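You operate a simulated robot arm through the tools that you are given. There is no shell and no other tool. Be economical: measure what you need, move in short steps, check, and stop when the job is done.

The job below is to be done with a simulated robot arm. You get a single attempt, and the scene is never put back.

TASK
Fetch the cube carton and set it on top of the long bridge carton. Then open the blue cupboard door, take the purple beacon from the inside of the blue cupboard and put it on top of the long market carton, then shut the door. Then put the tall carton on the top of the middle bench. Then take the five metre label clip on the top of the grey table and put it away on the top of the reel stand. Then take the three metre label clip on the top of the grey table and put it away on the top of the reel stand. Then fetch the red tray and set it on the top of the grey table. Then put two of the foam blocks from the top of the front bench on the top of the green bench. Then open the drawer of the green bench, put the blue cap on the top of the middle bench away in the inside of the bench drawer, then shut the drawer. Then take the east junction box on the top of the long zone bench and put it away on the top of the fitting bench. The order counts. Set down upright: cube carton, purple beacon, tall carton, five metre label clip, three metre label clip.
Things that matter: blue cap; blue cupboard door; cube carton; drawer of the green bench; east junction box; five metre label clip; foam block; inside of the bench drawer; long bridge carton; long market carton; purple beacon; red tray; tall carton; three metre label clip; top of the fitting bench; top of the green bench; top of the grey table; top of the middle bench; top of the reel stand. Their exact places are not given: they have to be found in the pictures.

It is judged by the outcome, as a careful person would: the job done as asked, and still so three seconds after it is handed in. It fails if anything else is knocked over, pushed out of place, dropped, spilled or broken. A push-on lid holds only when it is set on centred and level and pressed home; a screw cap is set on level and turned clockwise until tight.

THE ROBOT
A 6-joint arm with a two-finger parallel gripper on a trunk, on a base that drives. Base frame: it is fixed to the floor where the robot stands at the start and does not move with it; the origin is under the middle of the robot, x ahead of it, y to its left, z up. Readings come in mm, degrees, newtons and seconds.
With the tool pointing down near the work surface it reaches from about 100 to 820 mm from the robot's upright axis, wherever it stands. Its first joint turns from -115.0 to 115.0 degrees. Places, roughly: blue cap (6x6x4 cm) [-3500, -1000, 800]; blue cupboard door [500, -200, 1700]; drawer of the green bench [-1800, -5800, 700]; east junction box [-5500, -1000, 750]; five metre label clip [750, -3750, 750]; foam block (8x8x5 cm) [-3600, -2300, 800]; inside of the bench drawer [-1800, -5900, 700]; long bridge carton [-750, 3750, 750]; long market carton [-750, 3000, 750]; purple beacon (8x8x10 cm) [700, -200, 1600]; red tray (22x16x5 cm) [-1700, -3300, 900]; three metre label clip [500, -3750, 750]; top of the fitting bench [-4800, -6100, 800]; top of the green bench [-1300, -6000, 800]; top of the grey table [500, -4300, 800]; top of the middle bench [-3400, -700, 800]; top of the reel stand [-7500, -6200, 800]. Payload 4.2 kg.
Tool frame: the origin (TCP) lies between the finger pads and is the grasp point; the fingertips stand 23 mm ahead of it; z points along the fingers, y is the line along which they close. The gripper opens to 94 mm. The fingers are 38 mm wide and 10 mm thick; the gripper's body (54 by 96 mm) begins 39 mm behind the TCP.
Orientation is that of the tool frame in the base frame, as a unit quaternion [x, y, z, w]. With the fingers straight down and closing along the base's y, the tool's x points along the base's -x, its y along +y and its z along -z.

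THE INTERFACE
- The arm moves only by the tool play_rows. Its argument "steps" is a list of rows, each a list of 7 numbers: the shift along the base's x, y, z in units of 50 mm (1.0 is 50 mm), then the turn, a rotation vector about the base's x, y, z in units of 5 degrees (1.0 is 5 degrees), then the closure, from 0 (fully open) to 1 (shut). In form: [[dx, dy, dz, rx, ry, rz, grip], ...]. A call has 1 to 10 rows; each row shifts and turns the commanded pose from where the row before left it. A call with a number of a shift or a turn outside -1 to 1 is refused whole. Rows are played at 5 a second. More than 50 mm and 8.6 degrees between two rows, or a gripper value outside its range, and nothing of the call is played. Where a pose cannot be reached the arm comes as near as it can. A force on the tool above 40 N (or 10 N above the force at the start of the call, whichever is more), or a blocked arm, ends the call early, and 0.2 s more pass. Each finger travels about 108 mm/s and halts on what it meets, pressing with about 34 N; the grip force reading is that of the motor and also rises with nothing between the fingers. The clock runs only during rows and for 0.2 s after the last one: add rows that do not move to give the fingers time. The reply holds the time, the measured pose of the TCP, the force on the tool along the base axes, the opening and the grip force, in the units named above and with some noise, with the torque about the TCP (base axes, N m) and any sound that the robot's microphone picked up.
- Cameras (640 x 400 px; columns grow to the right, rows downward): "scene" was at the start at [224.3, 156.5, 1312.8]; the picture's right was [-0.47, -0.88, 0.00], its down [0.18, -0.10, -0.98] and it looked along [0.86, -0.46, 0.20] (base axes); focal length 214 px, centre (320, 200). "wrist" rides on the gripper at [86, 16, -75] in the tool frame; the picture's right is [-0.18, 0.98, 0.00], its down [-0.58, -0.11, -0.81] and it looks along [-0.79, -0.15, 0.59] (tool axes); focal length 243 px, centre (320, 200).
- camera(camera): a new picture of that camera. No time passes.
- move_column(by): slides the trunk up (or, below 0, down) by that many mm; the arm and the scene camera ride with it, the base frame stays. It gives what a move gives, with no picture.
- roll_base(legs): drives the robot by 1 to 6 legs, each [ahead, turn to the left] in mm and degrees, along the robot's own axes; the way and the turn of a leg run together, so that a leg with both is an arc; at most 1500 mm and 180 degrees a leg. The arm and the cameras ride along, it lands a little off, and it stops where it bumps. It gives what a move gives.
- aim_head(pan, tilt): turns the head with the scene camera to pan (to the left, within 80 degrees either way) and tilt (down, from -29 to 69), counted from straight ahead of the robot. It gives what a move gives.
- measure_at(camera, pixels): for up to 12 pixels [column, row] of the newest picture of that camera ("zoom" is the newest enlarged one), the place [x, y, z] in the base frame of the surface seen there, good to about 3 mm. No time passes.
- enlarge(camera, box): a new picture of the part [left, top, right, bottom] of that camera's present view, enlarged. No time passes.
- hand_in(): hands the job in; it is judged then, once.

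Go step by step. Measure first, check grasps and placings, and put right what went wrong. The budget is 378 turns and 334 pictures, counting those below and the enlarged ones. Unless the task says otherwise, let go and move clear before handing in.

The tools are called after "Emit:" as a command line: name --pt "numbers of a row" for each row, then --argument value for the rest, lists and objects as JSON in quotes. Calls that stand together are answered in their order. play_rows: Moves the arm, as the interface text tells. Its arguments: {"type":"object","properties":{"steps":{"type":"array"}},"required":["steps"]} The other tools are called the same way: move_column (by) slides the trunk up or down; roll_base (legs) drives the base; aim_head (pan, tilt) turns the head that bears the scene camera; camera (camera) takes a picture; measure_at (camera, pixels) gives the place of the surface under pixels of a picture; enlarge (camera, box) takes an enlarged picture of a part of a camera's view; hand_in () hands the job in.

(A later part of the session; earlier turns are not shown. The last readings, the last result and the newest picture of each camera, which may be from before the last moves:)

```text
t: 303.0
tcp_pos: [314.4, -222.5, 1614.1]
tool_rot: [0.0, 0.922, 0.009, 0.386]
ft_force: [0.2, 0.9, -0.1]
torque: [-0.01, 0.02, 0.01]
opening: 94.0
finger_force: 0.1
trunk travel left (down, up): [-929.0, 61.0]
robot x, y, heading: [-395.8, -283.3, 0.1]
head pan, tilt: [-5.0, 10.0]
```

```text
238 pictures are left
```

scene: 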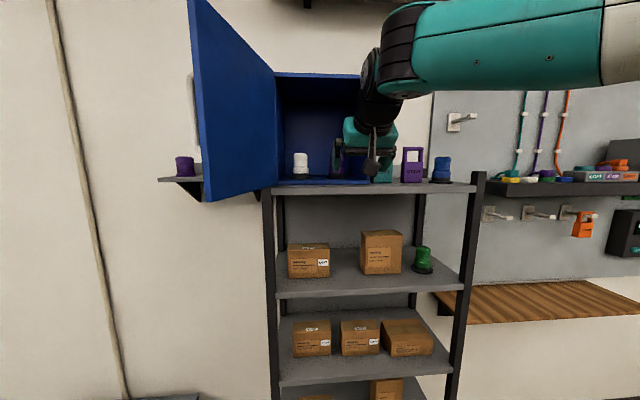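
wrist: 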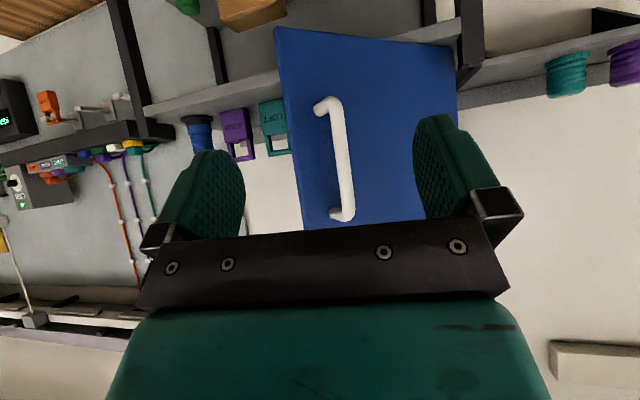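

Emit:
roll_base --legs '[[230, 0]]'

Emit:
camera --camera "wrist"

Emit:
measure_at --camera "wrist" --pixels '[[330, 120], [300, 120], [360, 120], [330, 180], [330, 90]]'

```text
t: 304.7
tcp_pos: [543.4, -220.6, 1614.5]
tool_rot: [0.0, 0.922, 0.008, 0.386]
ft_force: [-0.5, -1.0, 0.3]
torque: [-0.03, 0.0, 0.0]
opening: 93.9
finger_force: 0.1
trunk travel left (down, up): [-929.0, 61.0]
robot x, y, heading: [-164.2, -279.3, 0.2]
head pan, tilt: [-5.0, 10.0]
```

```text
237 pictures are left
```

wrist: 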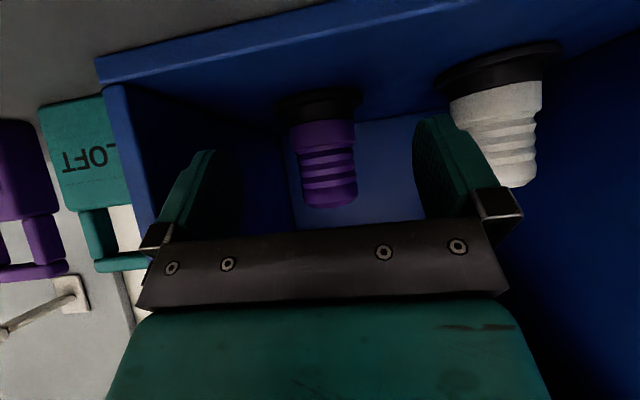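

```text
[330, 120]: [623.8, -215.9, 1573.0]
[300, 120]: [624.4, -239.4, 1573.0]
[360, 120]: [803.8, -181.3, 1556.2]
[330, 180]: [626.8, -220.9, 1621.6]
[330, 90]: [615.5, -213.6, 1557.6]
```

Emit:
roll_base --legs '[[60, 0]]'

Emit:
play_rows --pt "0.4 -0.05 0 0 0 0 0" --pt "0.4 0 0 0 0 0 0" --pt "0 0 0 0 0 0 0"

Emit:
camera --camera "wrist"

```text
t: 305.7
tcp_pos: [604.3, -218.2, 1616.1]
tool_rot: [-0.001, 0.923, 0.009, 0.386]
ft_force: [0.0, 0.2, 0.9]
torque: [0.01, -0.02, 0.04]
opening: 93.9
finger_force: 0.0
trunk travel left (down, up): [-929.0, 61.0]
robot x, y, heading: [-105.5, -281.7, 0.2]
head pan, tilt: [-5.0, 10.0]
```

```text
t: 306.5
tcp_pos: [644.7, -222.2, 1615.6]
tool_rot: [-0.001, 0.922, 0.01, 0.386]
ft_force: [-0.2, 0.4, -0.7]
torque: [0.0, 0.01, 0.0]
opening: 93.8
finger_force: 0.1
trunk travel left (down, up): [-929.0, 61.0]
robot x, y, heading: [-101.7, -280.3, 0.1]
head pan, tilt: [-5.0, 10.0]
```

```text
236 pictures are left
```

wrist: 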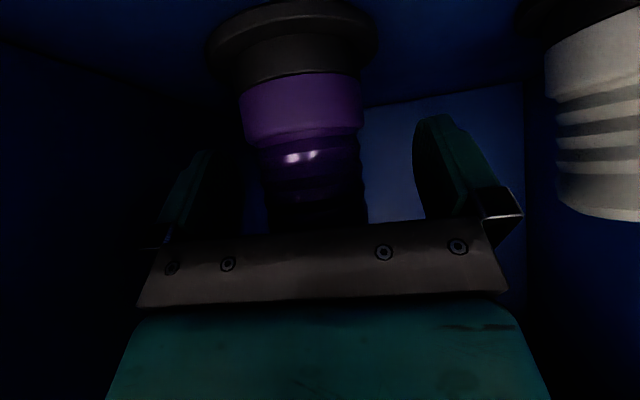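

Emit:
play_rows --pt "0 0 0 0 0 0 0.3" --pt "0 0 0 0 0 0 0.5" --pt "0 0 0 0 0 0 0.8" --pt "0 0 0 0 0 0 1" --pt "0 0 0 0 0 0 1"

Emit:
play_rows --pt "0 0 0.2 0 0 0 1" --pt "0 0 0.3 0 0 0 1" --pt "0 0 0 0 0 0 1"

Emit:
camera --camera "wrist"

```text
t: 307.7
tcp_pos: [643.4, -221.9, 1615.1]
tool_rot: [-0.001, 0.922, 0.009, 0.386]
ft_force: [0.4, -0.2, 0.0]
torque: [-0.06, -0.02, -0.01]
opening: 57.1
finger_force: 34.1
trunk travel left (down, up): [-929.0, 61.0]
robot x, y, heading: [-103.9, -280.8, 0.0]
head pan, tilt: [-5.0, 10.0]
```

```text
t: 308.5
tcp_pos: [644.9, -221.1, 1639.9]
tool_rot: [-0.002, 0.922, 0.01, 0.386]
ft_force: [-0.3, 0.0, -3.0]
torque: [-0.01, 0.05, 0.01]
opening: 57.1
finger_force: 34.2
trunk travel left (down, up): [-929.0, 61.0]
robot x, y, heading: [-105.5, -279.8, 0.3]
head pan, tilt: [-5.0, 10.0]
```

```text
235 pictures are left
```

wrist: 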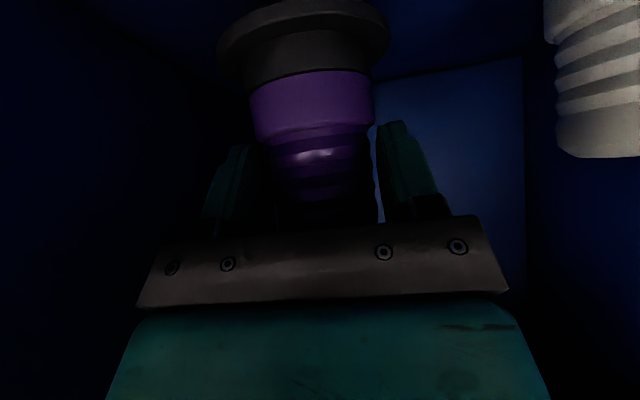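

Beacon held (opening 57, bottom ~60 mm below TCP). I'll back out and drive north to the market carton.

Emit:
roll_base --legs '[[-550, 0], [0, 70], [1500, 0], [605, 0], [0, 20], [1000, 0]]'

Emit:
roll_base --legs '[[0, 90]]'

Emit:
aim_head --pan 0 --tilt 40

Emit:
camera --camera "scene"

```text
t: 330.6
tcp_pos: [-3.3, 3433.2, 1640.5]
tool_rot: [0.653, -0.652, -0.279, -0.266]
ft_force: [0.3, 0.0, -4.1]
torque: [-0.03, 0.0, -0.01]
opening: 56.9
finger_force: 34.2
trunk travel left (down, up): [-929.0, 61.0]
robot x, y, heading: [57.2, 2684.5, 90.4]
head pan, tilt: [-5.0, 10.0]
```

```text
t: 334.8
tcp_pos: [-692.0, 2617.1, 1641.7]
tool_rot: [0.923, 0.004, -0.385, 0.01]
ft_force: [-0.4, -0.5, -4.0]
torque: [0.0, -0.01, 0.0]
opening: 56.3
finger_force: 34.1
trunk travel left (down, up): [-929.0, 61.0]
robot x, y, heading: [54.9, 2686.1, -179.0]
head pan, tilt: [-5.0, 10.0]
```

```text
t: 335.8
tcp_pos: [-692.8, 2618.3, 1640.6]
tool_rot: [0.922, 0.005, -0.386, 0.011]
ft_force: [0.8, -0.8, -3.8]
torque: [0.0, -0.01, -0.01]
opening: 56.3
finger_force: 33.7
trunk travel left (down, up): [-929.0, 61.0]
robot x, y, heading: [60.0, 2684.3, -179.2]
head pan, tilt: [0.0, 40.0]
```

```text
234 pictures are left
```

scene: 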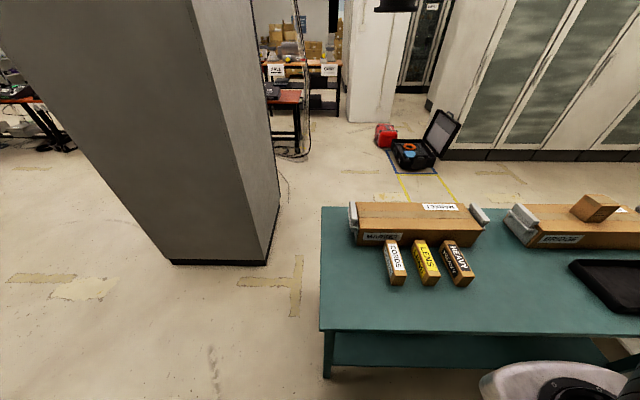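

Emit:
measure_at --camera "scene" --pixels '[[362, 208], [462, 208], [470, 228], [366, 229], [415, 218], [395, 243], [458, 243], [324, 215], [324, 325], [400, 280], [275, 260]]'

```text
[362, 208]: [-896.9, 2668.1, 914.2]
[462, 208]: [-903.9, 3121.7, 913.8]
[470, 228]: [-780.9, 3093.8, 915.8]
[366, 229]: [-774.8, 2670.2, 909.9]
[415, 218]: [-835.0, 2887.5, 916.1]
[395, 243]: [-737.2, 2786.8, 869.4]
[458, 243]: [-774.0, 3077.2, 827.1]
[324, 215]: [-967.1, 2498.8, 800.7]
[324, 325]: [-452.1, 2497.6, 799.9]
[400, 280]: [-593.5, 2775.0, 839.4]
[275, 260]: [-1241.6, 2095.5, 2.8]
```

Market carton top centre ≈ (-838, 2895), z 915. I'll shift the base 265 mm north and then 140 mm ahead.

Emit:
roll_base --legs '[[0, -91], [268, 0], [0, 90], [140, 0]]'

Emit:
move_column --by -400

Emit:
move_column --by -220

Emit:
camera --camera "wrist"

```text
t: 346.4
tcp_pos: [-828.3, 2899.8, 1641.1]
tool_rot: [0.923, -0.004, -0.386, 0.007]
ft_force: [0.0, 0.2, -4.4]
torque: [0.03, -0.06, -0.03]
opening: 54.5
finger_force: 33.8
trunk travel left (down, up): [-929.0, 61.0]
robot x, y, heading: [-78.7, 2952.5, 179.9]
head pan, tilt: [0.0, 40.0]
```

```text
t: 350.2
tcp_pos: [-829.2, 2899.9, 1240.6]
tool_rot: [0.922, -0.004, -0.386, 0.007]
ft_force: [0.0, -0.5, -4.6]
torque: [0.02, -0.04, 0.0]
opening: 54.3
finger_force: 34.0
trunk travel left (down, up): [-529.0, 461.0]
robot x, y, heading: [-78.1, 2957.1, 179.8]
head pan, tilt: [0.0, 40.0]
```

```text
t: 352.5
tcp_pos: [-829.0, 2899.6, 1021.0]
tool_rot: [0.923, -0.004, -0.386, 0.008]
ft_force: [0.6, 0.0, -3.8]
torque: [-0.03, -0.04, 0.02]
opening: 54.0
finger_force: 34.2
trunk travel left (down, up): [-309.0, 681.0]
robot x, y, heading: [-79.5, 2950.3, 179.7]
head pan, tilt: [0.0, 40.0]
```

```text
233 pictures are left
```

wrist: 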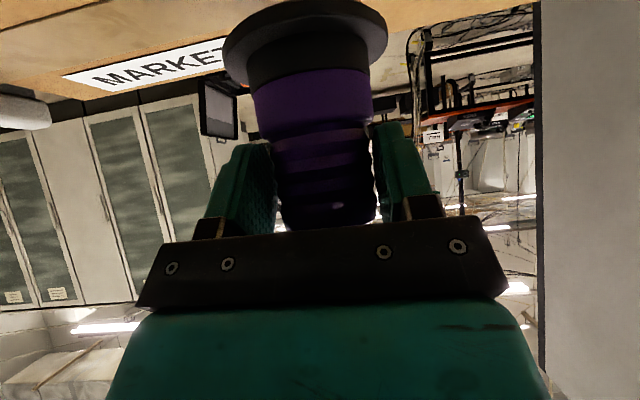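

The opening has crept from 57 to 54, so I'll check the beacon's attitude.

Emit:
aim_head --pan -5 --tilt 15

Emit:
camera --camera "scene"

Emit:
enlarge --camera "scene" --box '[230, 60, 430, 220]'

```text
t: 353.4
tcp_pos: [-828.3, 2899.4, 1020.9]
tool_rot: [0.922, -0.004, -0.386, 0.007]
ft_force: [0.3, 0.1, -3.8]
torque: [0.01, -0.05, -0.01]
opening: 53.9
finger_force: 33.8
trunk travel left (down, up): [-309.0, 681.0]
robot x, y, heading: [-79.5, 2950.7, 179.5]
head pan, tilt: [-5.0, 15.0]
```

```text
232 pictures are left
```

scene: 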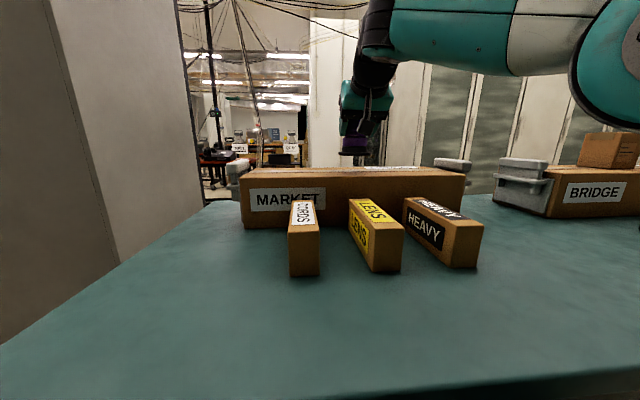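

```text
2.50 times, centred on (330, 140) of scene
```

zoom: 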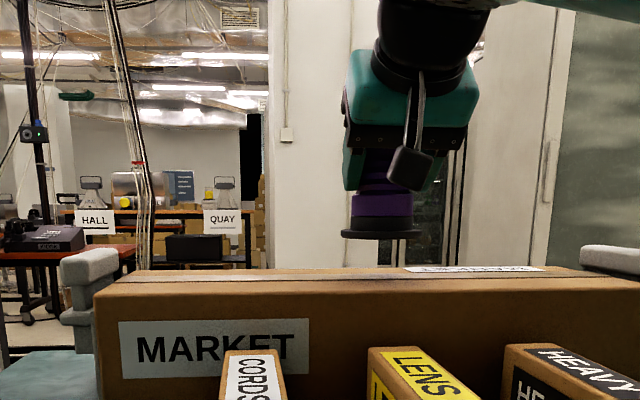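

Emit:
measure_at --camera "zoom" --pixels '[[380, 235], [350, 234], [412, 234], [382, 205], [380, 272]]'

```text
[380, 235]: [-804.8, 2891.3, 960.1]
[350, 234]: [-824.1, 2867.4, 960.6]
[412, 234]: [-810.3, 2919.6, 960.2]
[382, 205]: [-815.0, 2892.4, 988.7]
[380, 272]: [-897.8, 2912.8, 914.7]
```

Flange bottom at ~959; carton top 915. Lowering 44 mm gently.

Emit:
play_rows --pt "0 0 -0.4 0 0 0 1" --pt "0 0 -0.3 0 0 0 1" --pt "0 0 -0.1 0 0 0 1" --pt "0 0 -0.06 0 0 0 1" --pt "0 0 0 0 0 0 1"

```text
t: 354.6
tcp_pos: [-827.3, 2899.8, 979.8]
tool_rot: [0.921, -0.003, -0.389, 0.009]
ft_force: [-4.1, -1.5, 14.7]
torque: [-0.52, -0.06, -0.09]
opening: 54.0
finger_force: 34.3
trunk travel left (down, up): [-309.0, 681.0]
robot x, y, heading: [-78.2, 2956.5, 179.6]
head pan, tilt: [-5.0, 15.0]
```

Emit:
play_rows --pt "0 0 0.04 0 0 0 1" --pt "0 0 0 0 0 0 0.6" --pt "0 0 0 0 0 0 0.2" --pt "0 0 0 0 0 0 0" --pt "0 0 0 0 0 0 0" --pt "0.5 0 0.5 0 0 0 0" --pt "0.6 0 0.6 0 0 0 0" --pt "0.6 0 0.6 0 0 0 0" --pt "0 0 0 0 0 0 0"

Emit:
enlarge --camera "scene" --box '[230, 60, 430, 220]'

```text
t: 356.6
tcp_pos: [-742.6, 2898.7, 1065.2]
tool_rot: [0.923, -0.002, -0.386, 0.008]
ft_force: [-0.3, -0.8, -0.4]
torque: [0.0, -0.01, 0.03]
opening: 94.1
finger_force: 0.1
trunk travel left (down, up): [-309.0, 681.0]
robot x, y, heading: [-79.6, 2949.8, 179.3]
head pan, tilt: [-5.0, 15.0]
```

```text
2.50 times, centred on (330, 140) of scene
```

zoom: 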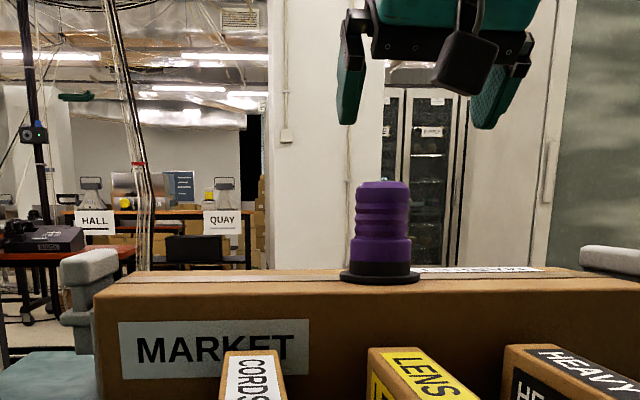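

Beacon stands upright on the market carton. Now back to shut the cupboard door, arriving on its left (outer) side.

Emit:
roll_base --legs '[[-140, 0], [0, 90], [1250, 0], [0, -25.3], [1500, 0], [150, 0]]'

Emit:
move_column --by 400

Emit:
move_column --by 180

Emit:
roll_base --legs '[[0, 115.5]]'

Emit:
aim_head --pan -5 --tilt 5

Emit:
camera --camera "scene"

```text
t: 377.0
tcp_pos: [-892.7, -421.4, 1065.0]
tool_rot: [0.78, 0.492, -0.322, 0.214]
ft_force: [-0.4, -0.3, 0.5]
torque: [0.0, 0.01, -0.02]
opening: 94.1
finger_force: 0.1
trunk travel left (down, up): [-309.0, 681.0]
robot x, y, heading: [-658.9, 204.2, -115.2]
head pan, tilt: [-5.0, 15.0]
```

```text
t: 380.9
tcp_pos: [-892.9, -422.6, 1465.7]
tool_rot: [0.78, 0.492, -0.322, 0.213]
ft_force: [0.1, -0.6, -0.4]
torque: [-0.02, 0.01, -0.04]
opening: 94.0
finger_force: 0.0
trunk travel left (down, up): [-709.0, 281.0]
robot x, y, heading: [-656.9, 204.9, -115.4]
head pan, tilt: [-5.0, 15.0]
```

```text
t: 382.9
tcp_pos: [-892.6, -422.8, 1644.1]
tool_rot: [0.781, 0.492, -0.321, 0.213]
ft_force: [0.7, -0.8, 0.3]
torque: [-0.04, 0.0, -0.01]
opening: 94.0
finger_force: 0.0
trunk travel left (down, up): [-889.0, 101.0]
robot x, y, heading: [-658.4, 203.8, -115.5]
head pan, tilt: [-5.0, 15.0]
```

```text
t: 388.1
tcp_pos: [4.9, 269.3, 1645.4]
tool_rot: [-0.006, 0.923, 0.011, 0.386]
ft_force: [-0.1, -0.4, -0.9]
torque: [-0.04, 0.0, -0.01]
opening: 94.0
finger_force: 0.1
trunk travel left (down, up): [-889.0, 101.0]
robot x, y, heading: [-661.4, 198.4, 0.7]
head pan, tilt: [-5.0, 15.0]
```

```text
t: 388.8
tcp_pos: [3.8, 269.9, 1645.7]
tool_rot: [-0.006, 0.923, 0.011, 0.385]
ft_force: [-0.3, -0.5, 0.6]
torque: [0.03, -0.03, 0.0]
opening: 94.0
finger_force: 0.0
trunk travel left (down, up): [-889.0, 101.0]
robot x, y, heading: [-661.3, 199.1, 0.6]
head pan, tilt: [-5.0, 5.0]
```

```text
229 pictures are left
```

scene: 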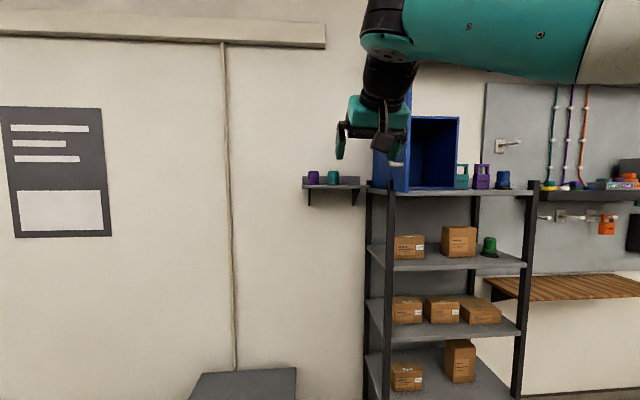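

I'll lower slightly, close the fingers, drive forward to x≈300 and sweep the door toward -y.

Emit:
play_rows --pt "0 0 -0.5 0 0 0 1" --pt "0 0 -0.3 0 0 0 1" --pt "0 0 0 0 0 0 1" --pt "0 0 0 0 0 0 1"

Emit:
roll_base --legs '[[310, 0]]'

Emit:
play_rows --pt "0 -0.9 0 0 0 0 1" --pt "0 -0.9 0 0 0 0 1" --pt "0 -0.7 0 0 0 0 1" --pt "0 -0.7 0 0 0 0 1" --pt "0 -0.7 0 0 0 0 1" --pt "0 -0.7 0 0 0 0 1" --pt "0 -0.7 0 0 0 0 1" --pt "0 -0.7 0 0 0 0 1" --pt "0 0 0 0 0 0 1"

Emit:
camera --camera "scene"

```text
t: 389.8
tcp_pos: [3.9, 269.2, 1604.7]
tool_rot: [-0.006, 0.922, 0.012, 0.386]
ft_force: [0.0, 0.5, -0.1]
torque: [0.02, 0.02, -0.02]
opening: 0.0
finger_force: 34.3
trunk travel left (down, up): [-889.0, 101.0]
robot x, y, heading: [-658.8, 199.5, 0.9]
head pan, tilt: [-5.0, 5.0]
```

```text
t: 391.9
tcp_pos: [314.6, 273.5, 1605.4]
tool_rot: [-0.005, 0.922, 0.01, 0.386]
ft_force: [-0.1, 0.9, 1.2]
torque: [0.0, -0.04, 0.0]
opening: 0.0
finger_force: 33.9
trunk travel left (down, up): [-889.0, 101.0]
robot x, y, heading: [-345.2, 205.6, 0.8]
head pan, tilt: [-5.0, 5.0]
```

```text
t: 393.9
tcp_pos: [314.9, -29.0, 1606.1]
tool_rot: [-0.004, 0.923, 0.01, 0.385]
ft_force: [0.5, -0.1, -0.4]
torque: [-0.01, 0.01, -0.02]
opening: 0.0
finger_force: 33.8
trunk travel left (down, up): [-889.0, 101.0]
robot x, y, heading: [-350.7, 209.1, 0.8]
head pan, tilt: [-5.0, 5.0]
```

```text
228 pictures are left
```

scene: 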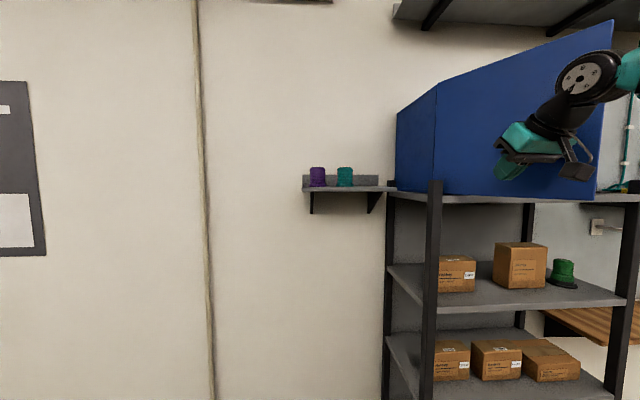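

Door swinging shut. Continue to -y, then push +x.

Emit:
play_rows --pt "0 -0.9 0 0 0 0 1" --pt "0 -0.9 0 0 0 0 1" --pt "0.3 -0.9 0 0 0 0 1" --pt "0.7 -0.4 0 0 0 0 1" --pt "0.7 -0.4 0 0 0 0 1" --pt "0 0 0 0 0 0 1"

Emit:
camera --camera "scene"

```text
t: 395.3
tcp_pos: [342.0, -165.2, 1584.7]
tool_rot: [-0.005, 0.922, 0.011, 0.386]
ft_force: [0.0, -0.3, 0.7]
torque: [-0.01, 0.0, 0.03]
opening: 0.0
finger_force: 34.1
out of reach, approached as far as the arm can: row 3, 4, 5
trunk travel left (down, up): [-889.0, 101.0]
robot x, y, heading: [-350.3, 207.0, 0.7]
head pan, tilt: [-5.0, 5.0]
```

```text
227 pictures are left
```

scene: 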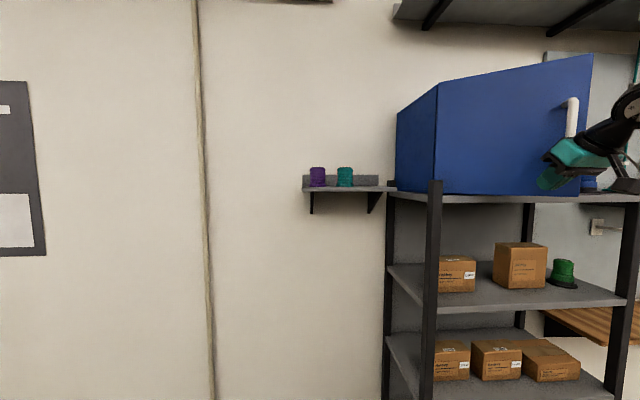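

Emit:
play_rows --pt "-0.5 0 0.5 0 0 0 1" --pt "0 0 0.3 0 0 0 1" --pt "0 0 0 0 0 0 1"

Emit:
roll_base --legs '[[170, 0]]'

Emit:
camera --camera "scene"

```text
t: 396.1
tcp_pos: [333.0, -163.2, 1589.4]
tool_rot: [-0.005, 0.922, 0.012, 0.386]
ft_force: [-0.4, 0.6, 0.2]
torque: [0.03, 0.0, 0.02]
opening: 0.0
finger_force: 34.3
out of reach, approached as far as the arm can: row 1, 2
trunk travel left (down, up): [-889.0, 101.0]
robot x, y, heading: [-351.9, 206.9, 0.8]
head pan, tilt: [-5.0, 5.0]
```

```text
t: 397.7
tcp_pos: [496.3, -162.6, 1588.7]
tool_rot: [-0.008, 0.924, 0.007, 0.382]
ft_force: [-14.7, 5.4, -0.1]
torque: [-0.12, 0.07, 0.1]
opening: 0.1
finger_force: 34.2
trunk travel left (down, up): [-889.0, 101.0]
robot x, y, heading: [-178.4, 208.1, 0.6]
head pan, tilt: [-5.0, 5.0]
stopped in leg 1: the force on the tool passed its limit (the readings are from after the stop); the commanded pose is now the measured one
```

```text
226 pictures are left
```

scene: 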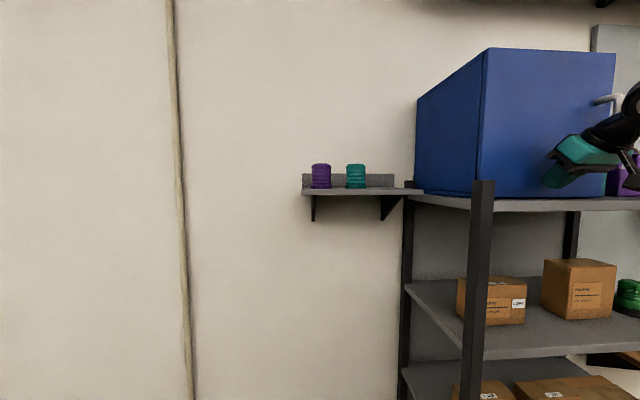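

The door resists, apparently closed. I'll back off and verify.

Emit:
roll_base --legs '[[-450, 0], [0, -40]]'

Emit:
aim_head --pan 30 --tilt 5

Emit:
camera --camera "scene"

```text
t: 402.3
tcp_pos: [-345.6, -516.0, 1587.4]
tool_rot: [0.309, 0.871, -0.122, 0.361]
ft_force: [-0.6, 0.2, -0.3]
torque: [-0.03, -0.02, 0.0]
opening: 0.0
finger_force: 33.7
trunk travel left (down, up): [-889.0, 101.0]
robot x, y, heading: [-622.2, 204.1, -39.4]
head pan, tilt: [-5.0, 5.0]
```

```text
t: 403.3
tcp_pos: [-344.7, -517.0, 1586.9]
tool_rot: [0.308, 0.872, -0.121, 0.361]
ft_force: [0.9, 0.1, 1.0]
torque: [-0.02, 0.02, 0.03]
opening: 0.2
finger_force: 34.0
trunk travel left (down, up): [-889.0, 101.0]
robot x, y, heading: [-624.0, 197.9, -39.6]
head pan, tilt: [30.0, 5.0]
```

```text
225 pictures are left
```

scene: 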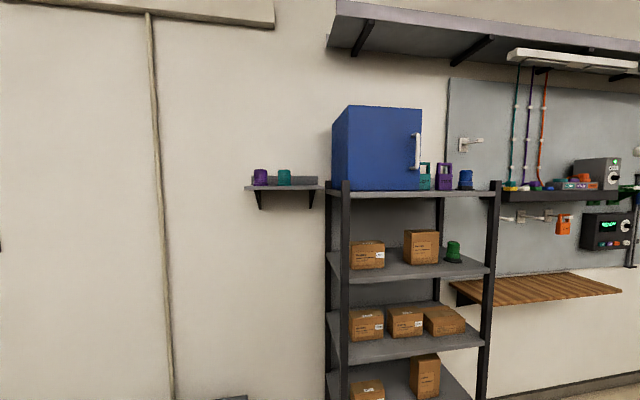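

Emit:
enlarge --camera "scene" --box '[310, 90, 450, 200]'

Emit:
measure_at --camera "scene" --pixels '[[353, 180], [418, 178], [418, 112], [357, 115], [385, 150]]'

```text
3.64 times, centred on (380, 145) of scene
```

zoom: 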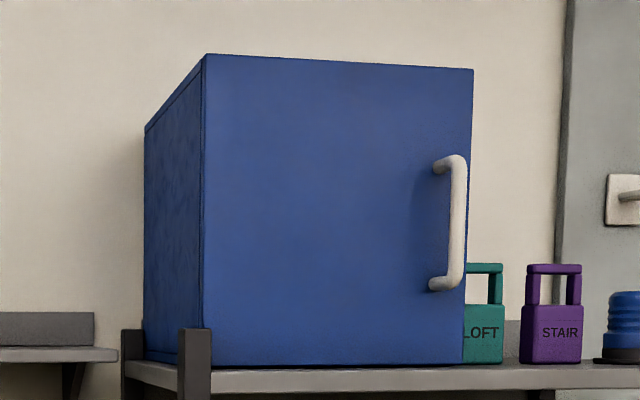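

```text
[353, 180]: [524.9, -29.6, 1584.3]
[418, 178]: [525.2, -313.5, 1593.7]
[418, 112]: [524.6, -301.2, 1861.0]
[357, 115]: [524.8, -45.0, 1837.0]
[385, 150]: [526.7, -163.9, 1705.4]
```

The door is shut flush. Next the tall carton: I'll go to the right end of the rack, lower the trunk and look at how it can be taken from the side.

Emit:
measure_at --camera "scene" --pixels '[[457, 283], [490, 302], [618, 293], [570, 275], [486, 220], [482, 330], [425, 360], [440, 358], [415, 372]]'

Emit:
roll_base --legs '[[0, -30], [1350, 0], [0, 110]]'

Emit:
move_column --by -400

Emit:
move_column --by -200

Emit:
aim_head --pan 10 --tilt 20

Emit:
camera --camera "scene"

```text
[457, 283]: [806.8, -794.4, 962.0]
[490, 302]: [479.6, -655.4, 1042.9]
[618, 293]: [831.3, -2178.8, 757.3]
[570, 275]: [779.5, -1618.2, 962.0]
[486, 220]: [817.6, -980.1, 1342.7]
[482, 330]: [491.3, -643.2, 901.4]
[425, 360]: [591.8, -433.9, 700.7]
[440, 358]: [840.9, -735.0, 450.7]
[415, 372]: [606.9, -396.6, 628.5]
```

```text
t: 416.2
tcp_pos: [593.7, -906.6, 1587.1]
tool_rot: [-0.324, 0.866, 0.138, 0.355]
ft_force: [0.3, -0.1, -0.6]
torque: [-0.03, 0.0, 0.0]
opening: 0.0
finger_force: 33.9
trunk travel left (down, up): [-889.0, 101.0]
robot x, y, heading: [-165.5, -1056.9, 40.6]
head pan, tilt: [30.0, 5.0]
```

```text
t: 420.0
tcp_pos: [593.7, -906.7, 1186.9]
tool_rot: [-0.324, 0.866, 0.139, 0.355]
ft_force: [-0.5, 0.4, -0.4]
torque: [-0.01, 0.02, -0.01]
opening: 0.1
finger_force: 33.7
trunk travel left (down, up): [-489.0, 501.0]
robot x, y, heading: [-163.0, -1062.1, 40.5]
head pan, tilt: [30.0, 5.0]
```

```text
t: 422.2
tcp_pos: [593.6, -907.3, 989.7]
tool_rot: [-0.322, 0.866, 0.138, 0.358]
ft_force: [12.5, 0.5, 20.4]
torque: [0.07, -0.42, -0.05]
opening: 0.1
finger_force: 33.8
trunk travel left (down, up): [-289.0, 701.0]
robot x, y, heading: [-163.7, -1060.1, 40.6]
head pan, tilt: [30.0, 5.0]
```

```text
t: 423.0
tcp_pos: [593.2, -906.6, 990.1]
tool_rot: [-0.323, 0.865, 0.139, 0.358]
ft_force: [22.5, 1.6, 37.7]
torque: [0.08, -0.73, 0.16]
opening: 0.0
finger_force: 34.0
trunk travel left (down, up): [-289.0, 701.0]
robot x, y, heading: [-164.7, -1055.4, 40.6]
head pan, tilt: [10.0, 20.0]
```

```text
223 pictures are left
```

scene: 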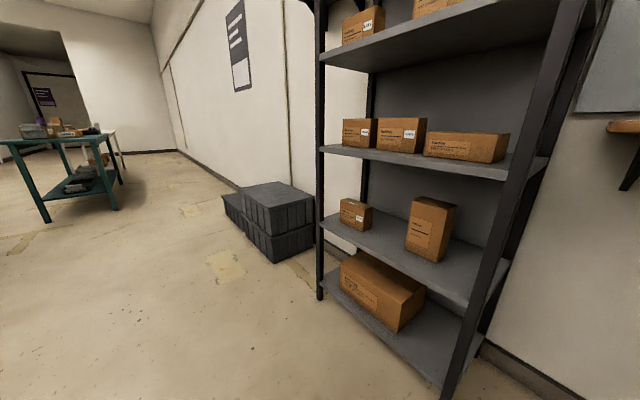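

The hand came down on the wooden wall leaf (z 962). I'll raise at once and back away.

Emit:
move_column --by 80

Emit:
roll_base --legs '[[-250, 0]]'

Emit:
aim_head --pan -30 --tilt 20

Emit:
camera --camera "scene"

```text
t: 424.2
tcp_pos: [593.9, -906.7, 1066.6]
tool_rot: [-0.323, 0.866, 0.139, 0.355]
ft_force: [-0.5, -0.2, -0.7]
torque: [-0.01, -0.02, -0.02]
opening: 0.1
finger_force: 34.3
trunk travel left (down, up): [-369.0, 621.0]
robot x, y, heading: [-164.1, -1057.1, 40.8]
head pan, tilt: [10.0, 20.0]
```

```text
t: 426.0
tcp_pos: [402.6, -1071.6, 1067.9]
tool_rot: [-0.324, 0.866, 0.138, 0.356]
ft_force: [-0.8, 0.1, 0.6]
torque: [-0.02, -0.01, 0.02]
opening: 0.1
finger_force: 33.9
trunk travel left (down, up): [-369.0, 621.0]
robot x, y, heading: [-352.8, -1220.5, 40.5]
head pan, tilt: [10.0, 20.0]
```

```text
t: 427.1
tcp_pos: [402.4, -1070.3, 1067.4]
tool_rot: [-0.323, 0.866, 0.138, 0.355]
ft_force: [-0.4, 0.7, 0.3]
torque: [0.0, 0.01, -0.01]
opening: 0.1
finger_force: 34.0
trunk travel left (down, up): [-369.0, 621.0]
robot x, y, heading: [-356.3, -1219.9, 40.5]
head pan, tilt: [-30.0, 20.0]
```

```text
222 pictures are left
```

scene: 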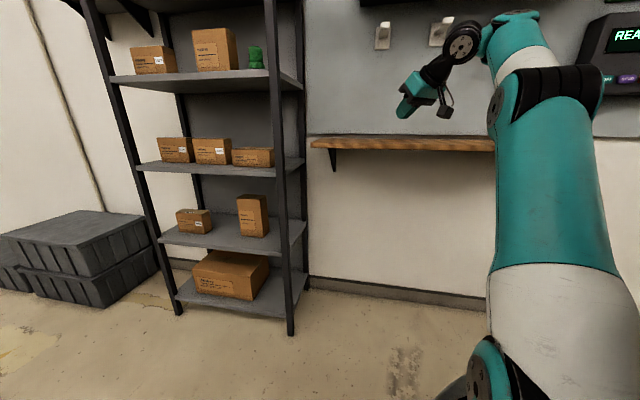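

The leaf is intact. I'll enlarge the tall carton to measure its right side and depth.

Emit:
enlarge --camera "scene" --box '[210, 180, 320, 260]'

Emit:
measure_at --camera "zoom" --pixels '[[165, 110], [205, 85], [325, 80], [325, 200], [320, 260], [175, 250], [190, 320], [270, 80], [310, 85], [340, 250], [300, 310], [318, 150]]'

Emit:
measure_at --camera "scene" --pixels '[[312, 145], [492, 148], [276, 300], [303, 240], [272, 300], [300, 170], [290, 330], [305, 285]]'

```text
5.00 times, centred on (265, 220) of scene
```

zoom: 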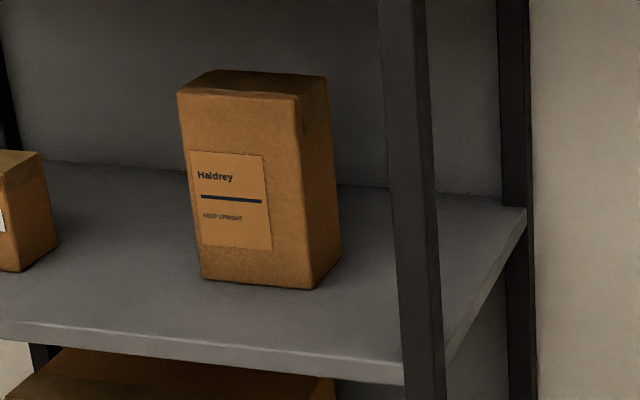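

```text
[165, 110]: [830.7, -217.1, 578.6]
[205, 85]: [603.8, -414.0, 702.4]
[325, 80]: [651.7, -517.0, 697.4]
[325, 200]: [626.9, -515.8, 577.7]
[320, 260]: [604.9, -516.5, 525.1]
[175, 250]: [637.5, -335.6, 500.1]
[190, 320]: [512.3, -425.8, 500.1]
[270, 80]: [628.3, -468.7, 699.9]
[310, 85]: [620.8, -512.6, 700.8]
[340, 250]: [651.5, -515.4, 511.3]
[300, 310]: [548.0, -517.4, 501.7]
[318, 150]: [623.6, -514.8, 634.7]
```

```text
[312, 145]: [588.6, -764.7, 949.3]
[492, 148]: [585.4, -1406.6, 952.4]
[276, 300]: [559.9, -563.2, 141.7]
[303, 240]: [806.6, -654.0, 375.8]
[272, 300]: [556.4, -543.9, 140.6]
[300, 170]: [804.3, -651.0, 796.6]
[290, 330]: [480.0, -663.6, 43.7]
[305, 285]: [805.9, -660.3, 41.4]
```

Tall carton: x 583-653, y -396 to -517, z 500-700, so it must be gripped across its 70 mm depth from the rack's open right end. I'll lower the arm in free space and test tilting the tool toward horizontal.

Emit:
play_rows --pt "0 0 -1 0 0 0 0" --pt "0 0 -1 0 0 0 0" --pt "0 0 -1 0 0 0 0" --pt "0 0 -1 0 0 0 0" --pt "0 0 -1 0 0 0 0" --pt "0 0 -1 0 0 0 0" --pt "0 0 -0.9 0 0 0 0" --pt "0 0 0 0 0 0 0"

Emit:
aim_head --pan -20 --tilt 25

Emit:
camera --camera "scene"

```text
t: 428.9
tcp_pos: [401.8, -1070.3, 721.6]
tool_rot: [-0.324, 0.866, 0.138, 0.355]
ft_force: [0.1, -0.8, -0.3]
torque: [-0.04, -0.05, -0.01]
opening: 93.9
finger_force: 0.1
trunk travel left (down, up): [-369.0, 621.0]
robot x, y, heading: [-353.3, -1222.6, 40.5]
head pan, tilt: [-30.0, 20.0]
```

```text
t: 429.6
tcp_pos: [402.1, -1070.9, 720.5]
tool_rot: [-0.323, 0.866, 0.139, 0.355]
ft_force: [0.4, -0.8, 0.9]
torque: [0.03, 0.01, 0.02]
opening: 94.1
finger_force: 0.1
trunk travel left (down, up): [-369.0, 621.0]
robot x, y, heading: [-352.8, -1220.3, 40.4]
head pan, tilt: [-20.0, 25.0]
```

```text
220 pictures are left
```

scene: 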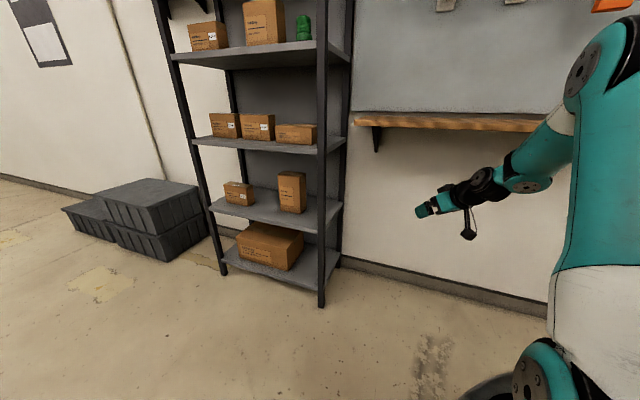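

Here the forearm and tool line up straight with no limit. I'll tilt the tool 40 degrees more, to near horizontal.

Emit:
play_rows --pt "0 0 0 0.655 -0.755 0 0" --pt "0 0 0 0.655 -0.755 0 0" --pt "0 0 0 0.655 -0.755 0 0" --pt "0 0 0 0.655 -0.755 0 0" --pt "0 0 0 0.655 -0.755 0 0" --pt "0 0 0 0.655 -0.755 0 0" --pt "0 0 0 0.655 -0.755 0 0" --pt "0 0 0 0.655 -0.755 0 0" --pt "0 0 0 0 0 0 0"

```text
t: 431.6
tcp_pos: [401.5, -1071.5, 721.9]
tool_rot: [-0.26, 0.691, 0.241, 0.63]
ft_force: [-0.3, -0.6, 0.5]
torque: [0.04, 0.01, 0.02]
opening: 93.8
finger_force: 0.1
trunk travel left (down, up): [-369.0, 621.0]
robot x, y, heading: [-353.0, -1222.3, 40.7]
head pan, tilt: [-20.0, 25.0]
```

Near-horizontal works here. I'll retract the arm about 230 mm so the base can move in beside the rack.

Emit:
play_rows --pt "-0.9 -0.2 0 0 0 0 0" --pt "-0.9 -0.2 0 0 0 0 0" --pt "-0.9 -0.2 0 0 0 0 0" --pt "-0.9 -0.2 0 0 0 0 0" --pt "-0.9 -0.2 0 0 0 0 0" --pt "0 0 0 0 0 0 0"

```text
t: 433.0
tcp_pos: [253.9, -1165.0, 760.7]
tool_rot: [-0.264, 0.698, 0.239, 0.621]
ft_force: [0.0, 0.6, 0.6]
torque: [-0.01, -0.01, 0.02]
opening: 93.9
finger_force: 0.1
out of reach, approached as far as the arm can: row 2, 3, 4, 5
trunk travel left (down, up): [-369.0, 621.0]
robot x, y, heading: [-354.5, -1213.9, 40.7]
head pan, tilt: [-20.0, 25.0]
```

I'll drive south along the aisle, turn clockwise to face +y, then come north so the hand enters the rack's open end at x≈618.

Emit:
roll_base --legs '[[0, -98.7], [1161, 0], [0, -180], [0, -31.9]]'

Emit:
aim_head --pan -20 --tilt 20

Emit:
camera --camera "scene"

```text
t: 446.6
tcp_pos: [-346.3, -2313.9, 754.5]
tool_rot: [0.683, 0.327, -0.613, 0.226]
ft_force: [-0.3, -0.2, 0.5]
torque: [0.03, -0.01, 0.0]
opening: 93.9
finger_force: 0.0
trunk travel left (down, up): [-369.0, 621.0]
robot x, y, heading: [267.1, -2195.0, -134.3]
head pan, tilt: [-20.0, 25.0]
stopped in leg 3: the robot was blocked; the commanded pose is now the measured one
```

```text
t: 447.2
tcp_pos: [-347.1, -2311.6, 756.8]
tool_rot: [0.683, 0.325, -0.613, 0.227]
ft_force: [1.0, 0.4, -0.8]
torque: [0.01, -0.01, 0.01]
opening: 94.2
finger_force: 0.0
trunk travel left (down, up): [-369.0, 621.0]
robot x, y, heading: [265.5, -2195.8, -134.4]
head pan, tilt: [-20.0, 20.0]
```

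```text
219 pictures are left
```

scene: 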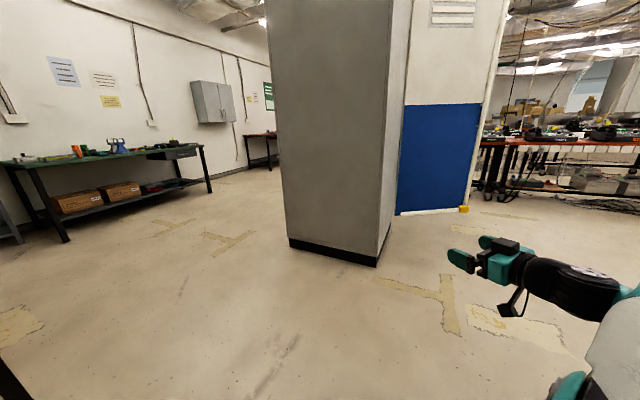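

The base was blocked; I'll look to both sides for what it touched.

Emit:
aim_head --pan 80 --tilt 40

Emit:
camera --camera "scene"

Emit:
aim_head --pan -80 --tilt 40

Emit:
camera --camera "scene"

```text
t: 449.0
tcp_pos: [-348.5, -2311.1, 756.3]
tool_rot: [0.684, 0.325, -0.613, 0.227]
ft_force: [-0.3, -0.6, -0.3]
torque: [0.0, 0.03, -0.05]
opening: 93.9
finger_force: 0.0
trunk travel left (down, up): [-369.0, 621.0]
robot x, y, heading: [260.3, -2192.4, -134.8]
head pan, tilt: [80.0, 40.0]
```

```text
218 pictures are left
```

scene: 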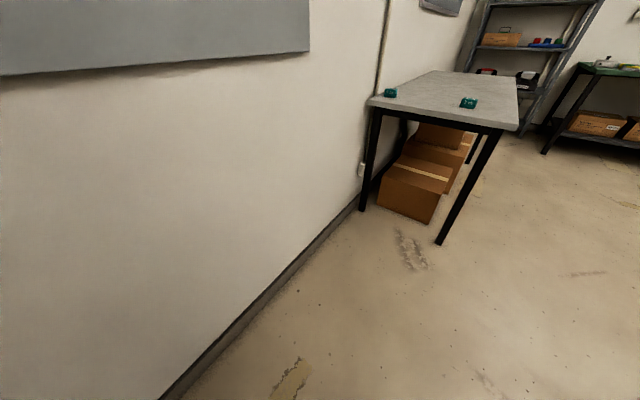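

```text
t: 451.4
tcp_pos: [-347.6, -2310.8, 755.5]
tool_rot: [0.683, 0.324, -0.613, 0.228]
ft_force: [-0.5, 0.0, 0.0]
torque: [-0.01, 0.02, -0.01]
opening: 94.1
finger_force: 0.1
trunk travel left (down, up): [-369.0, 621.0]
robot x, y, heading: [262.6, -2190.6, -134.4]
head pan, tilt: [-80.0, 40.0]
```

```text
217 pictures are left
```

scene: 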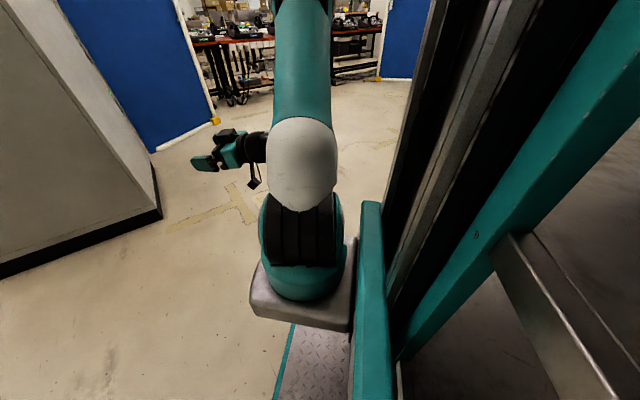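

The robot's rear is longer than its front and met the wall. I'll move away from the wall, then turn and approach along a gentle line.

Emit:
roll_base --legs '[[350, 0], [0, -148.6], [1067, 0]]'

Emit:
aim_head --pan -15 --tilt 20

Emit:
camera --camera "scene"

```text
t: 452.3
tcp_pos: [-352.9, -2367.2, 743.7]
tool_rot: [0.679, 0.364, -0.6, 0.214]
ft_force: [0.5, 0.4, 0.1]
torque: [-0.03, -0.01, -0.01]
opening: 93.8
finger_force: 0.1
trunk travel left (down, up): [-369.0, 621.0]
robot x, y, heading: [261.2, -2202.7, -132.9]
head pan, tilt: [-80.0, 40.0]
stopped in leg 1: the robot was blocked; the commanded pose is now the measured one
```

```text
t: 453.6
tcp_pos: [-352.9, -2364.2, 744.3]
tool_rot: [0.68, 0.362, -0.6, 0.215]
ft_force: [-0.3, -0.1, -0.2]
torque: [0.02, 0.0, -0.02]
opening: 94.2
finger_force: 0.1
trunk travel left (down, up): [-369.0, 621.0]
robot x, y, heading: [255.4, -2202.6, -132.9]
head pan, tilt: [-15.0, 20.0]
```

```text
216 pictures are left
```

scene: 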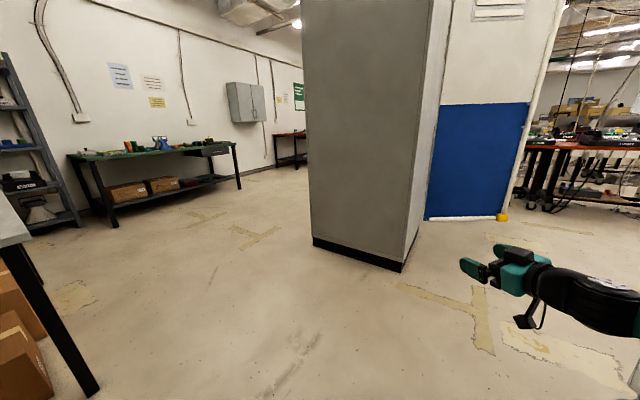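

Emit:
measure_at --camera "scene" --pixels '[[50, 330], [85, 385], [15, 230], [20, 340], [320, 240], [404, 268]]'

Emit:
aim_head --pan 20 --tilt 60

Emit:
camera --camera "scene"

```text
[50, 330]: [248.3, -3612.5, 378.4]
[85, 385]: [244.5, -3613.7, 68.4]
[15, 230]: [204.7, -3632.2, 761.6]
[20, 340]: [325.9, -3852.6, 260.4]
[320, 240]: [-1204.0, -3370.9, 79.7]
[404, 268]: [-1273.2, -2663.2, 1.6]
```

```text
t: 454.7
tcp_pos: [-353.1, -2365.0, 745.3]
tool_rot: [0.68, 0.362, -0.6, 0.215]
ft_force: [0.4, 0.4, 0.4]
torque: [-0.01, 0.01, 0.03]
opening: 93.9
finger_force: 0.0
trunk travel left (down, up): [-369.0, 621.0]
robot x, y, heading: [256.3, -2203.4, -133.2]
head pan, tilt: [20.0, 60.0]
```

```text
215 pictures are left
```

scene: 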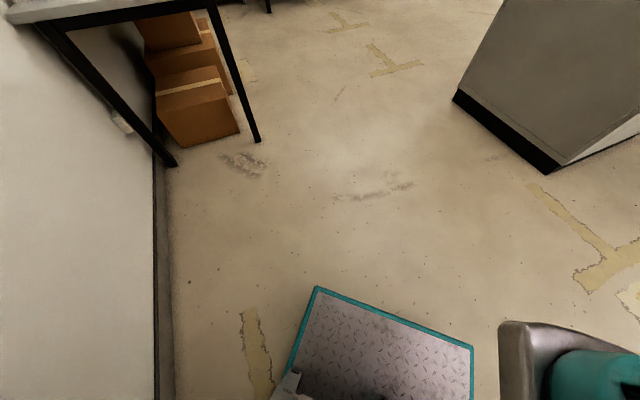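

Front is clear, so the rear must be wedged. I'll turn back counter-clockwise a little, then go ahead.

Emit:
roll_base --legs '[[0, 25]]'

Emit:
roll_base --legs '[[200, 0]]'

```text
t: 456.4
tcp_pos: [-228.6, -2609.1, 742.7]
tool_rot: [0.586, 0.499, -0.541, 0.34]
ft_force: [-0.4, 0.1, -0.5]
torque: [-0.04, -0.02, 0.0]
opening: 94.0
finger_force: 0.0
trunk travel left (down, up): [-369.0, 621.0]
robot x, y, heading: [259.1, -2204.7, -108.5]
head pan, tilt: [20.0, 60.0]
```

```text
t: 458.0
tcp_pos: [-290.6, -2801.2, 741.9]
tool_rot: [0.587, 0.499, -0.541, 0.338]
ft_force: [0.6, 0.2, -0.8]
torque: [0.01, -0.01, -0.01]
opening: 94.1
finger_force: 0.2
trunk travel left (down, up): [-369.0, 621.0]
robot x, y, heading: [191.8, -2394.0, -108.4]
head pan, tilt: [20.0, 60.0]
```

Emit:
roll_base --legs '[[300, 0], [0, -165.9], [1250, 0], [0, -4.7]]'

Emit:
aim_head --pan -25 --tilt 20

Emit:
camera --camera "scene"

Emit:
camera --camera "wrist"

```text
t: 472.8
tcp_pos: [572.3, -921.0, 741.2]
tool_rot: [0.565, -0.523, -0.406, -0.493]
ft_force: [0.5, 0.2, -0.2]
torque: [0.01, -0.02, 0.03]
opening: 93.9
finger_force: 0.1
trunk travel left (down, up): [-369.0, 621.0]
robot x, y, heading: [192.4, -1431.8, 86.2]
head pan, tilt: [20.0, 60.0]
stopped in leg 3: the robot was blocked; the commanded pose is now the measured one
```

```text
t: 473.9
tcp_pos: [577.5, -923.1, 738.6]
tool_rot: [0.564, -0.525, -0.406, -0.492]
ft_force: [0.0, -0.3, -0.3]
torque: [0.01, -0.01, -0.04]
opening: 93.9
finger_force: 0.2
trunk travel left (down, up): [-369.0, 621.0]
robot x, y, heading: [189.6, -1435.0, 86.0]
head pan, tilt: [-25.0, 20.0]
```

```text
214 pictures are left
```

scene: 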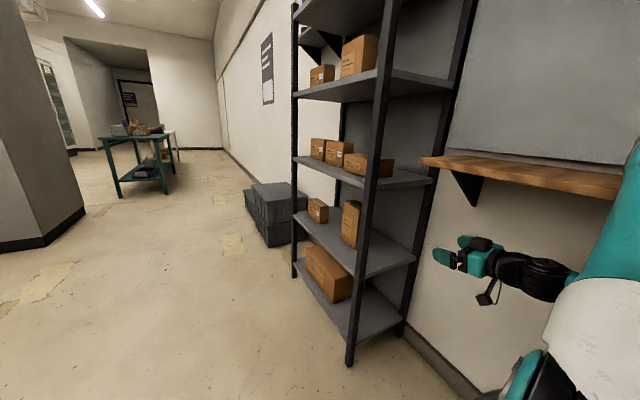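

```text
213 pictures are left
```

wrist: 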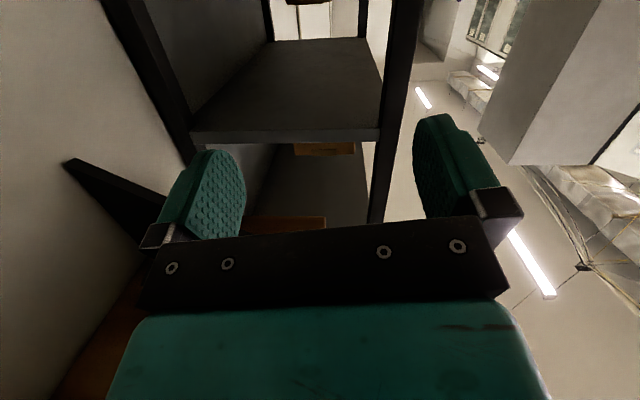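

The upper arm/elbow met the wall leaf. I'll back off and take a diagonal stance from the left, so that the elbow stays clear of the leaf.

Emit:
roll_base --legs '[[-200, 0], [0, 55], [291, 0], [0, -81]]'

Emit:
camera --camera "scene"

```text
t: 475.5
tcp_pos: [599.1, -1114.1, 725.4]
tool_rot: [0.548, -0.541, -0.411, -0.488]
ft_force: [0.2, 0.4, -0.6]
torque: [-0.02, 0.02, 0.06]
opening: 94.1
finger_force: 0.1
trunk travel left (down, up): [-369.0, 621.0]
robot x, y, heading: [180.8, -1611.0, 86.7]
head pan, tilt: [-25.0, 20.0]
stopped in leg 1: the robot was blocked; the commanded pose is now the measured one
```

```text
212 pictures are left
```

scene: 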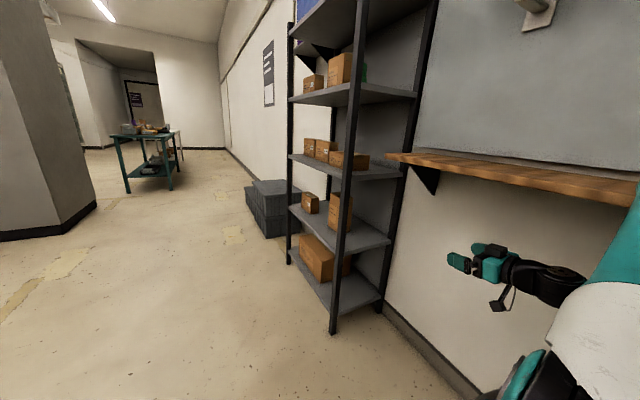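

Emit:
roll_base --legs '[[0, 20]]'

Emit:
camera --camera "scene"

```text
t: 476.2
tcp_pos: [634.0, -1071.1, 659.1]
tool_rot: [-0.523, 0.569, 0.461, 0.436]
ft_force: [-0.7, 0.6, -0.9]
torque: [0.12, 0.0, -0.05]
opening: 93.9
finger_force: 0.0
trunk travel left (down, up): [-369.0, 621.0]
robot x, y, heading: [181.2, -1578.6, 94.8]
head pan, tilt: [-25.0, 20.0]
stopped in leg 1: the robot was blocked; the commanded pose is now the measured one
```

```text
211 pictures are left
```

scene: 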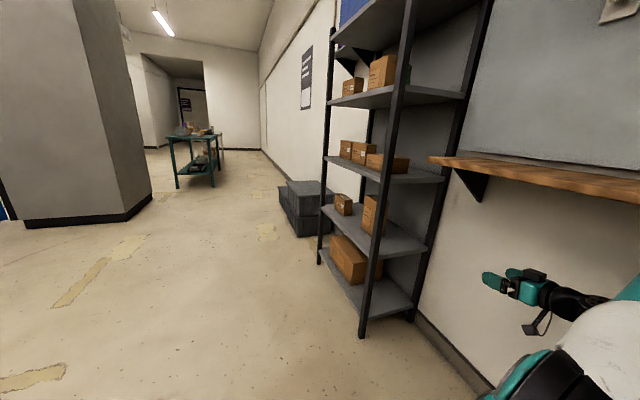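

Emit:
aim_head --pan -75 --tilt 10

Emit:
camera --camera "scene"

```text
t: 477.4
tcp_pos: [650.5, -1076.6, 657.5]
tool_rot: [-0.529, 0.564, 0.45, 0.447]
ft_force: [0.4, -1.5, -1.0]
torque: [0.04, 0.0, 0.01]
opening: 94.1
finger_force: 0.1
trunk travel left (down, up): [-369.0, 621.0]
robot x, y, heading: [176.7, -1587.0, 95.8]
head pan, tilt: [-75.0, 10.0]
```

```text
210 pictures are left
```

scene: 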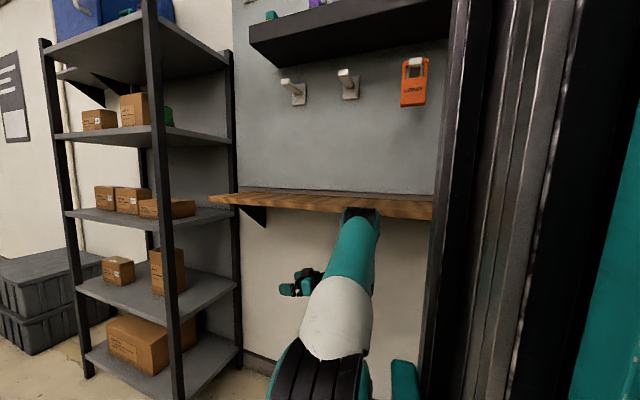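

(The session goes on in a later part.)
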